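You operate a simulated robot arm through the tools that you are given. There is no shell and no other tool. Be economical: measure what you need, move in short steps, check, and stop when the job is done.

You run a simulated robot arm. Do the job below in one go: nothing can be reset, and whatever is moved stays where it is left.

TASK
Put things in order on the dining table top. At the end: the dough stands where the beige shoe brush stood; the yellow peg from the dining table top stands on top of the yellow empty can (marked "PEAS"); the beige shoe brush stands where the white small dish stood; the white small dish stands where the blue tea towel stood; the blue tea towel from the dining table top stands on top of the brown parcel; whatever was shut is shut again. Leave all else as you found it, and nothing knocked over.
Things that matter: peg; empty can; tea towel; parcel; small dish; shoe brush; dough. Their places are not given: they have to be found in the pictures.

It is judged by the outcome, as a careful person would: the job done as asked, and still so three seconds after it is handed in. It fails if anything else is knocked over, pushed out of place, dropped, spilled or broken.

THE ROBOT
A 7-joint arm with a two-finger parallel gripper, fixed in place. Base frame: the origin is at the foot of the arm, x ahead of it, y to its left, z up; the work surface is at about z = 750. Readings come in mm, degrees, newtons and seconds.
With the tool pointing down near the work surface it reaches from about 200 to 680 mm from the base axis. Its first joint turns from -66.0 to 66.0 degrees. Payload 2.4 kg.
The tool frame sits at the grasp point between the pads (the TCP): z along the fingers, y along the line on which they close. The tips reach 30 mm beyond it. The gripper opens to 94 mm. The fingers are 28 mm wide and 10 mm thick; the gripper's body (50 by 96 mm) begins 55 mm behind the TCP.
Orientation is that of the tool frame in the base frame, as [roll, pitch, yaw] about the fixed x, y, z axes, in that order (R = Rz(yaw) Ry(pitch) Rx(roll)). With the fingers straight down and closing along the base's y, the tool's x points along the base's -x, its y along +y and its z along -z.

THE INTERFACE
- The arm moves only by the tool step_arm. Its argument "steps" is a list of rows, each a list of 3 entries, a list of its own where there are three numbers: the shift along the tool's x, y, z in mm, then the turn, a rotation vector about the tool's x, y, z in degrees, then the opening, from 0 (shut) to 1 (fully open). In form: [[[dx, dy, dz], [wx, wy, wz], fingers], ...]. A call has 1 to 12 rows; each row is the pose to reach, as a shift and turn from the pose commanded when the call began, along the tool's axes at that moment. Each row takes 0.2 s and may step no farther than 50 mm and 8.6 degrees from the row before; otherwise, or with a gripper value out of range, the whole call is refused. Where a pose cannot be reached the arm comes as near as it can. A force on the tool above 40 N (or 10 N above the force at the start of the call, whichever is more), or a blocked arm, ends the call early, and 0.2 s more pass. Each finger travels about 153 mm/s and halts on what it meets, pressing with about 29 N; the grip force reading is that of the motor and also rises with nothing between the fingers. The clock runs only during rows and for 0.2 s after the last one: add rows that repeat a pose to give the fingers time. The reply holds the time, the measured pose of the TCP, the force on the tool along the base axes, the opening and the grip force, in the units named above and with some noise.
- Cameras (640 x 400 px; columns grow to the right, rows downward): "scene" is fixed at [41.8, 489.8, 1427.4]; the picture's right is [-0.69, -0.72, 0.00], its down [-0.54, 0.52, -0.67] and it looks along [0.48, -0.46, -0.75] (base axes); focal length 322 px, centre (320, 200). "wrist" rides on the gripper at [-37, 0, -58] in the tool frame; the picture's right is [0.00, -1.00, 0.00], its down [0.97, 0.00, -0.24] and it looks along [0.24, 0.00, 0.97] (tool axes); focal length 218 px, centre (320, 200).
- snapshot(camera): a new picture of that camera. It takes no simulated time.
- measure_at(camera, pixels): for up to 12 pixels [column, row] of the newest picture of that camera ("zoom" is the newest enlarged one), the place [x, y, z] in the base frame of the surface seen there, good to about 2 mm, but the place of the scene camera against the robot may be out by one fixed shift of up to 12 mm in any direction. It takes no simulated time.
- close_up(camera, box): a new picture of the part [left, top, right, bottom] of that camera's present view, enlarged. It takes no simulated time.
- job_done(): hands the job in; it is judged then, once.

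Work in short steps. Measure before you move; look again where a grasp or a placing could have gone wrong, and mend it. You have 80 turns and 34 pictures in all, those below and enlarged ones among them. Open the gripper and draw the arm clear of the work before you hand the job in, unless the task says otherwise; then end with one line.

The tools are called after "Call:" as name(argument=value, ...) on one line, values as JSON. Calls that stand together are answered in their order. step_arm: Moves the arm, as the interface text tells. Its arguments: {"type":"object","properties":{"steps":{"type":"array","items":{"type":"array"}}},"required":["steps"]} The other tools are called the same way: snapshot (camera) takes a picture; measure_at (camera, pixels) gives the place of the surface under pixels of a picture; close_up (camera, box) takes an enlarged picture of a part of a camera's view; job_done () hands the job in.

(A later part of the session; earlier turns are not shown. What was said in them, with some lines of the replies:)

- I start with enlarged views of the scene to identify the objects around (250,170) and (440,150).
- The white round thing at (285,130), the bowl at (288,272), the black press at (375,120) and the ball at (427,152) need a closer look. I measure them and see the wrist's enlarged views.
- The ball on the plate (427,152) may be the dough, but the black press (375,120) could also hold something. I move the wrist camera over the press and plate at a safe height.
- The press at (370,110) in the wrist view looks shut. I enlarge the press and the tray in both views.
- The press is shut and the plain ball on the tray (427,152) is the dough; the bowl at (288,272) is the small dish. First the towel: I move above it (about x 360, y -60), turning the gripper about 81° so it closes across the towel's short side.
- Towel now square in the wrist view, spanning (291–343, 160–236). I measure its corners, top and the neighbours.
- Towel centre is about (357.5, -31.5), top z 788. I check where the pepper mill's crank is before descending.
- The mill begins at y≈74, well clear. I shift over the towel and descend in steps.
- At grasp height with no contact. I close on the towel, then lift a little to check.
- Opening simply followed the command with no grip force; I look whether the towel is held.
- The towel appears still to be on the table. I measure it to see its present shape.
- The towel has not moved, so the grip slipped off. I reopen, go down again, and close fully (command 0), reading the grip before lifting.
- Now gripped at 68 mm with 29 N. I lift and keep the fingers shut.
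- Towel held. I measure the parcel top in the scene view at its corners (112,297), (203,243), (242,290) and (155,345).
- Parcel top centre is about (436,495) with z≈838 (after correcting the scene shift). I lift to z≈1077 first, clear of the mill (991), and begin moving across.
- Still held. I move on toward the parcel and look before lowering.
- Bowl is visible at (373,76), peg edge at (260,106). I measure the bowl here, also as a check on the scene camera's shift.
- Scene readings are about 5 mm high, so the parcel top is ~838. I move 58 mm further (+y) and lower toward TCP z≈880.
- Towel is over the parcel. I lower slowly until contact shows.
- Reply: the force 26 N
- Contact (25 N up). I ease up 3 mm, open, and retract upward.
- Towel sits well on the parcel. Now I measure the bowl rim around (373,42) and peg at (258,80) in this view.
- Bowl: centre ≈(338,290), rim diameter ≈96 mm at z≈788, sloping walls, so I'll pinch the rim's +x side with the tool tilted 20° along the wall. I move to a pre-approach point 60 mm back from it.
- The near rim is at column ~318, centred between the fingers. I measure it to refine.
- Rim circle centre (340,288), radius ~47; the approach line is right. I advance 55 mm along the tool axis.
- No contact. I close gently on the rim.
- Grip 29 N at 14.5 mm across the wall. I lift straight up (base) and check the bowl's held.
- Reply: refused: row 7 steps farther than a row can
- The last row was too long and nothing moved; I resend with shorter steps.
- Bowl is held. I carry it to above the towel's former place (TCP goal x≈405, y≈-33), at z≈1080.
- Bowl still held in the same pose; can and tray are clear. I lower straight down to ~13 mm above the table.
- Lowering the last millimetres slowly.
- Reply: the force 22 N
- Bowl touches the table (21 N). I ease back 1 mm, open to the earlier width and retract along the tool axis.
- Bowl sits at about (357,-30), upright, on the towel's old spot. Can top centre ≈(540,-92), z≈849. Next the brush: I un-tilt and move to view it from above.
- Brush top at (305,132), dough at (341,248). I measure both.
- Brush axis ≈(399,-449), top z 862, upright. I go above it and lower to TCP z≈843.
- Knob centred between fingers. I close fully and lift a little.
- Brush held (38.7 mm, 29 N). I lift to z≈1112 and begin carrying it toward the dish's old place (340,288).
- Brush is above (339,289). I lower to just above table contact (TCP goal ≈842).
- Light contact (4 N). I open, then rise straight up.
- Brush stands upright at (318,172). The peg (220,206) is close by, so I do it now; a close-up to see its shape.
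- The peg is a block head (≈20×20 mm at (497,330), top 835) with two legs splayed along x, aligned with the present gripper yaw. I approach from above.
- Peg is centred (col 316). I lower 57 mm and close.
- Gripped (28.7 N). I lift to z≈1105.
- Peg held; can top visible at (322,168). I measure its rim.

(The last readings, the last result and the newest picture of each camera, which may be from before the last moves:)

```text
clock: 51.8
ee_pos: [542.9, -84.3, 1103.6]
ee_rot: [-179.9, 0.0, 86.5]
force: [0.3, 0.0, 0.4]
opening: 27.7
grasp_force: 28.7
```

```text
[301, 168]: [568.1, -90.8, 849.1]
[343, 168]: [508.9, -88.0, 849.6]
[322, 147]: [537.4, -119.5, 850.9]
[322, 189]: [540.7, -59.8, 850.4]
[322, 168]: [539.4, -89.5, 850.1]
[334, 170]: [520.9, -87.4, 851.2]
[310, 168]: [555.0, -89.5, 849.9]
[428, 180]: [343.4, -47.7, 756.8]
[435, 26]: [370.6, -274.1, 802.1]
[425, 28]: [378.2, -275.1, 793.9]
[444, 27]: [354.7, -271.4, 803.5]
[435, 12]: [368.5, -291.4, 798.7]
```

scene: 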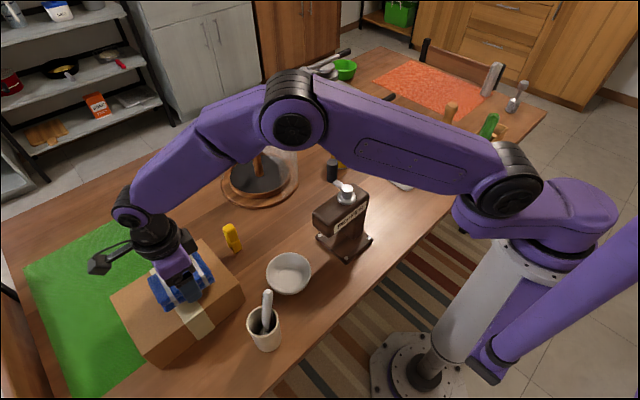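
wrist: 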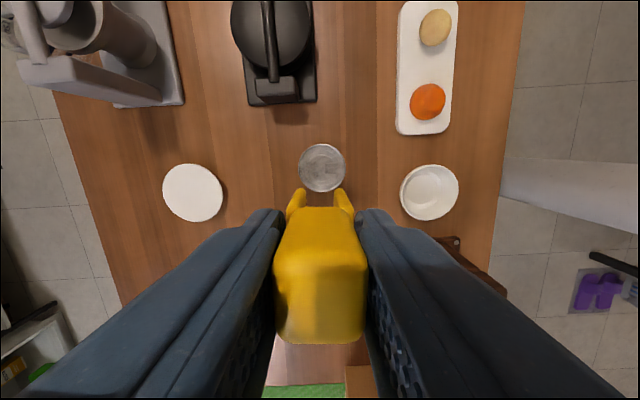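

Can centre (538.5,-89.5). I put the peg slightly to +x (545) to clear the pull tab, and lower to ~10 mm above the lid.

Call:
step_arm(steps=[[[-4.6, 2.4, 0], [0, 0, 0], 0], [[-4.6, 2.4, 45], [0, 0, 0], 0], [[-4.6, 2.4, 90], [0, 0, 0], 0], [[-4.6, 2.4, 130], [0, 0, 0], 0], [[-4.6, 2.4, 158], [0, 0, 0], 0], [[-4.6, 2.4, 173], [0, 0, 0], 0], [[-4.6, 2.4, 173], [0, 0, 0], 0]])

Call:
close_up(camera="scene", box=[290, 80, 410, 200])

```text
clock: 53.4
ee_pos: [545.5, -88.1, 931.5]
ee_rot: [-179.9, 0.0, 86.5]
force: [0.4, 0.4, -0.3]
opening: 28.0
grasp_force: 28.8
```

```text
3.33 times, centred on (350, 140) of scene
```

zoom: 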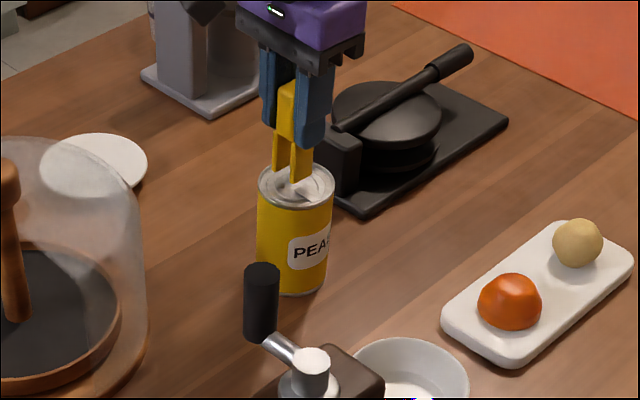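

Peg's legs are right above the lid. I lower slowly until contact.

Call:
step_arm(steps=[[[0, 0, 5], [0, 0, 0], 0], [[0, 0, 7.5], [0, 0, 0], 0], [[0, 0, 9.5], [0, 0, 0], 0], [[0, 0, 10.5], [0, 0, 0], 0]])

```text
clock: 54.4
ee_pos: [547.5, -88.8, 921.3]
ee_rot: [179.8, 0.0, 86.5]
force: [-3.1, -1.2, 22.4]
opening: 28.0
grasp_force: 29.1
```

Contact (22 N). I ease up 1.2 mm, open gently and rise.

Call:
step_arm(steps=[[[0, 0, -1.2], [0, 0, 0], 0], [[0, 0, -1.2], [0, 0, 0], 0.4], [[0, 0, -1.2], [0, 0, 0], 0.55], [[0, 0, -1.2], [0, 0, 0], 0.55], [[0, 0, -15], [0, 0, 0], 0.55], [[0, 0, -50], [0, 0, 0], 0.55], [[0, 0, -95], [0, 0, 0], 0.55], [[0, 0, -140], [0, 0, 0], 0.6]])

Call:
snapshot(camera="wrist")

```text
clock: 56.2
ee_pos: [546.3, -84.7, 1060.0]
ee_rot: [180.0, 0.0, 86.5]
force: [0.8, 0.6, 0.6]
opening: 56.3
grasp_force: 0.0
```

```text
3 pictures are left
```

wrist: 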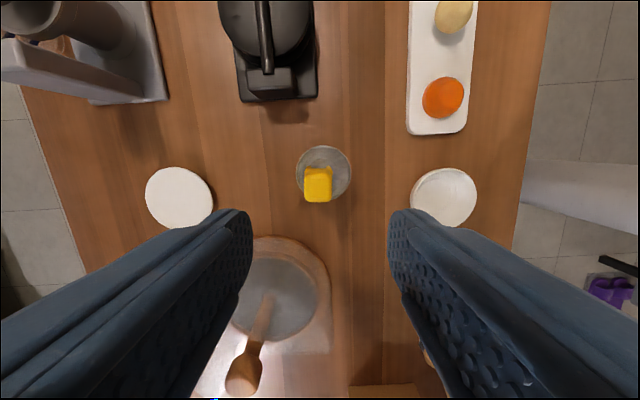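

Peg stands on the can. Now the dough; I measure it in the newest pictures.

Call:
measure_at(camera="wrist", pixels=[[453, 15], [440, 15], [466, 15], [453, 28], [453, 4], [447, 22], [460, 8], [412, 130], [463, 130]])

Call:
measure_at(camera="zoom", pixels=[[577, 222], [577, 243], [555, 243], [600, 243], [577, 262], [450, 330], [505, 364]])

```text
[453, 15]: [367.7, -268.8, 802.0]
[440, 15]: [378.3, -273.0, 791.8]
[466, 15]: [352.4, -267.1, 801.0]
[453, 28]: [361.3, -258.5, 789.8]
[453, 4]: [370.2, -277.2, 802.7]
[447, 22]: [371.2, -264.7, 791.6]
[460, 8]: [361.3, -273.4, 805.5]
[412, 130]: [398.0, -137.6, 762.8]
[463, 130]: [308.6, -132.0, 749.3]
```

```text
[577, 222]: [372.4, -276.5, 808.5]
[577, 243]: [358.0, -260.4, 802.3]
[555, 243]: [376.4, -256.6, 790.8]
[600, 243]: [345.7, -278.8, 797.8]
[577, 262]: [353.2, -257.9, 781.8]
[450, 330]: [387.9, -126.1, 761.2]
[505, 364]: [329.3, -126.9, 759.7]
```

Dough centre ≈(360,-279), z≈785, resting on tray at 765. I move above it and stop at z≈870 for a check.

Call:
step_arm(steps=[[[-34.2, -29, 0], [0, 0, 0], 0.75], [[-68.4, -58, 0], [0, 0, 0], 0.75], [[-102.6, -87, 0], [0, 0, 0], 0.75], [[-136.8, -116, 0], [0, 0, 0], 0.75], [[-171, -145, 0], [0, 0, 0], 0.75], [[-205.3, -174, 0], [0, 0, 0], 0.75], [[-205.3, -174, 45], [0, 0, 0], 0.75], [[-205.3, -174, 90], [0, 0, 0], 0.75], [[-205.3, -174, 135], [0, 0, 0], 0.75], [[-205.3, -174, 175], [0, 0, 0], 0.75], [[-205.3, -174, 190], [0, 0, 0], 0.75], [[-205.3, -174, 190], [0, 0, 0], 0.75]])

Call:
snapshot(camera="wrist")

```text
clock: 58.8
ee_pos: [360.0, -282.1, 869.3]
ee_rot: [-179.9, 0.1, 86.5]
force: [1.0, -0.4, -0.4]
opening: 70.4
grasp_force: 0.0
```

```text
2 pictures are left
```

wrist: 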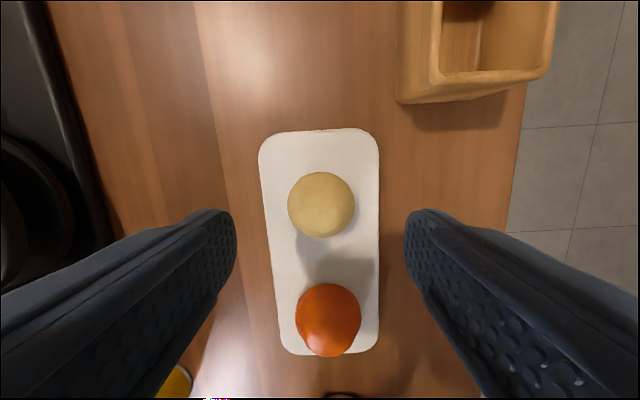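

Dough is centred (321,205). I lower to TCP z≈798 (tips just above the tray) and close.

Call:
step_arm(steps=[[[0, 0, 35], [0, 0, 0], 0.75], [[0, 0, 58], [0, 0, 0], 0.75], [[0, 0, 70], [0, 0, 0], 0.75], [[0, 0, 70], [0, 0, 0], 0.75], [[0, 0, 70], [0, 0, 0], 0.55], [[0, 0, 70], [0, 0, 0], 0.3], [[0, 0, 70], [0, 0, 0], 0], [[0, 0, 70], [0, 0, 0], 0]])

```text
clock: 60.6
ee_pos: [358.9, -281.6, 798.5]
ee_rot: [-179.9, 0.0, 86.5]
force: [-0.8, -0.7, -0.2]
opening: 44.4
grasp_force: 29.1
```

Gripped at 44 mm. I lift and carry it to the brush's old place (400,-448), stopping above.

Call:
step_arm(steps=[[[0, 0, -15], [0, 0, 0], 0], [[0, 0, -50], [0, 0, 0], 0], [[0, 0, -90], [0, 0, 0], 0], [[0, 0, -130], [0, 0, 0], 0], [[-41, 13, -130], [0, 0, 0], 0], [[-82, 26, -130], [0, 0, 0], 0], [[-123, 39, -130], [0, 0, 0], 0], [[-163.2, 51, -130], [0, 0, 0], 0], [[-163.2, 51, -130], [0, 0, 0], 0]])

```text
clock: 62.6
ee_pos: [402.8, -448.5, 930.1]
ee_rot: [-179.9, -0.1, 86.4]
force: [-0.5, 1.5, -0.6]
opening: 44.3
grasp_force: 29.1
```

Still held. I lower to just above the table.

Call:
step_arm(steps=[[[0, -2, 40], [0, 0, 0], 0], [[0, -2, 80], [0, 0, 0], 0], [[0, -2, 115], [0, 0, 0], 0], [[0, -2, 135], [0, 0, 0], 0], [[0, -2, 142], [0, 0, 0], 0], [[0, -2, 142], [0, 0, 0], 0]])

```text
clock: 64.0
ee_pos: [397.3, -446.5, 788.9]
ee_rot: [180.0, 0.0, 86.5]
force: [0.0, -0.6, 0.6]
opening: 44.5
grasp_force: 28.8
```

Call:
step_arm(steps=[[[0, 0, 2], [0, 0, 0], 0], [[0, 0, 4], [0, 0, 0], 0], [[0, 0, 5.5], [0, 0, 0], 0], [[0, 0, 6.5], [0, 0, 0], 0]])

```text
clock: 65.0
ee_pos: [398.8, -447.4, 782.1]
ee_rot: [-180.0, 0.0, 86.5]
force: [-2.2, 3.4, 9.2]
opening: 44.3
grasp_force: 29.0
```

Contact (9 N). I release, letting it settle between the fingers, then rise.

Call:
step_arm(steps=[[[0, 0, -0.5], [0, 0, 0], 0.5], [[0, 0, -0.5], [0, 0, 0], 0.6], [[0, 0, -0.5], [0, 0, 0], 0.75], [[0, 0, -0.5], [0, 0, 0], 0.75], [[0, 0, -20], [0, 0, 0], 0.75], [[0, 0, -60], [0, 0, 0], 0.75], [[0, 0, -105], [0, 0, 0], 0.75], [[0, 0, -150], [0, 0, 0], 0.75], [[0, 0, -195], [0, 0, 0], 1]])

Call:
snapshot(camera="wrist")

```text
clock: 67.0
ee_pos: [397.9, -447.0, 979.6]
ee_rot: [179.9, 0.0, 86.5]
force: [0.0, -0.8, -0.2]
opening: 94.1
grasp_force: 0.2
```

```text
1 pictures are left
```

wrist: 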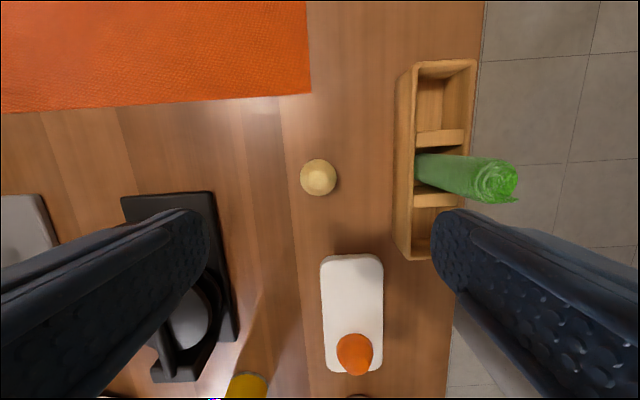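

Dough rests at (318,177) on the brush's old spot. I draw the arm up and away, then take the last scene picture.

Call:
step_arm(steps=[[[0, 0, -45], [0, 0, 0], 1], [[0, 0, -90], [0, 0, 0], 1], [[45, 0, -110], [0, 0, 0], 1], [[90, 0, -110], [0, 0, 0], 1], [[135, 0, -110], [0, 0, 0], 1], [[180, 0, -110], [0, 0, 0], 1]])

Call:
snapshot(camera="scene")

```text
clock: 68.4
ee_pos: [407.1, -268.0, 1083.9]
ee_rot: [180.0, 0.0, 86.4]
force: [0.2, 0.4, 0.3]
opening: 94.0
grasp_force: 0.1
```

```text
0 pictures are left
```

scene: 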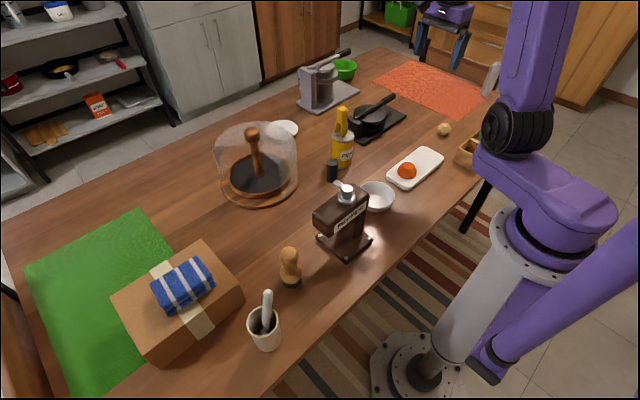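

The final scene shows every piece in place: towel on the parcel (183,285), brush (290,265), dish (377,195), peg on the can (341,125) and dough (443,129). The arm is clear and open, so I hand in.

Call:
job_done()

```text
The job is handed in.
```

The job is done and handed in: the dough, brush, dish, towel and peg are all where you asked. I took the plain ball on the tray to be the dough. Nothing was opened, so nothing needed shutting again, and the last picture shows nothing knocked over.
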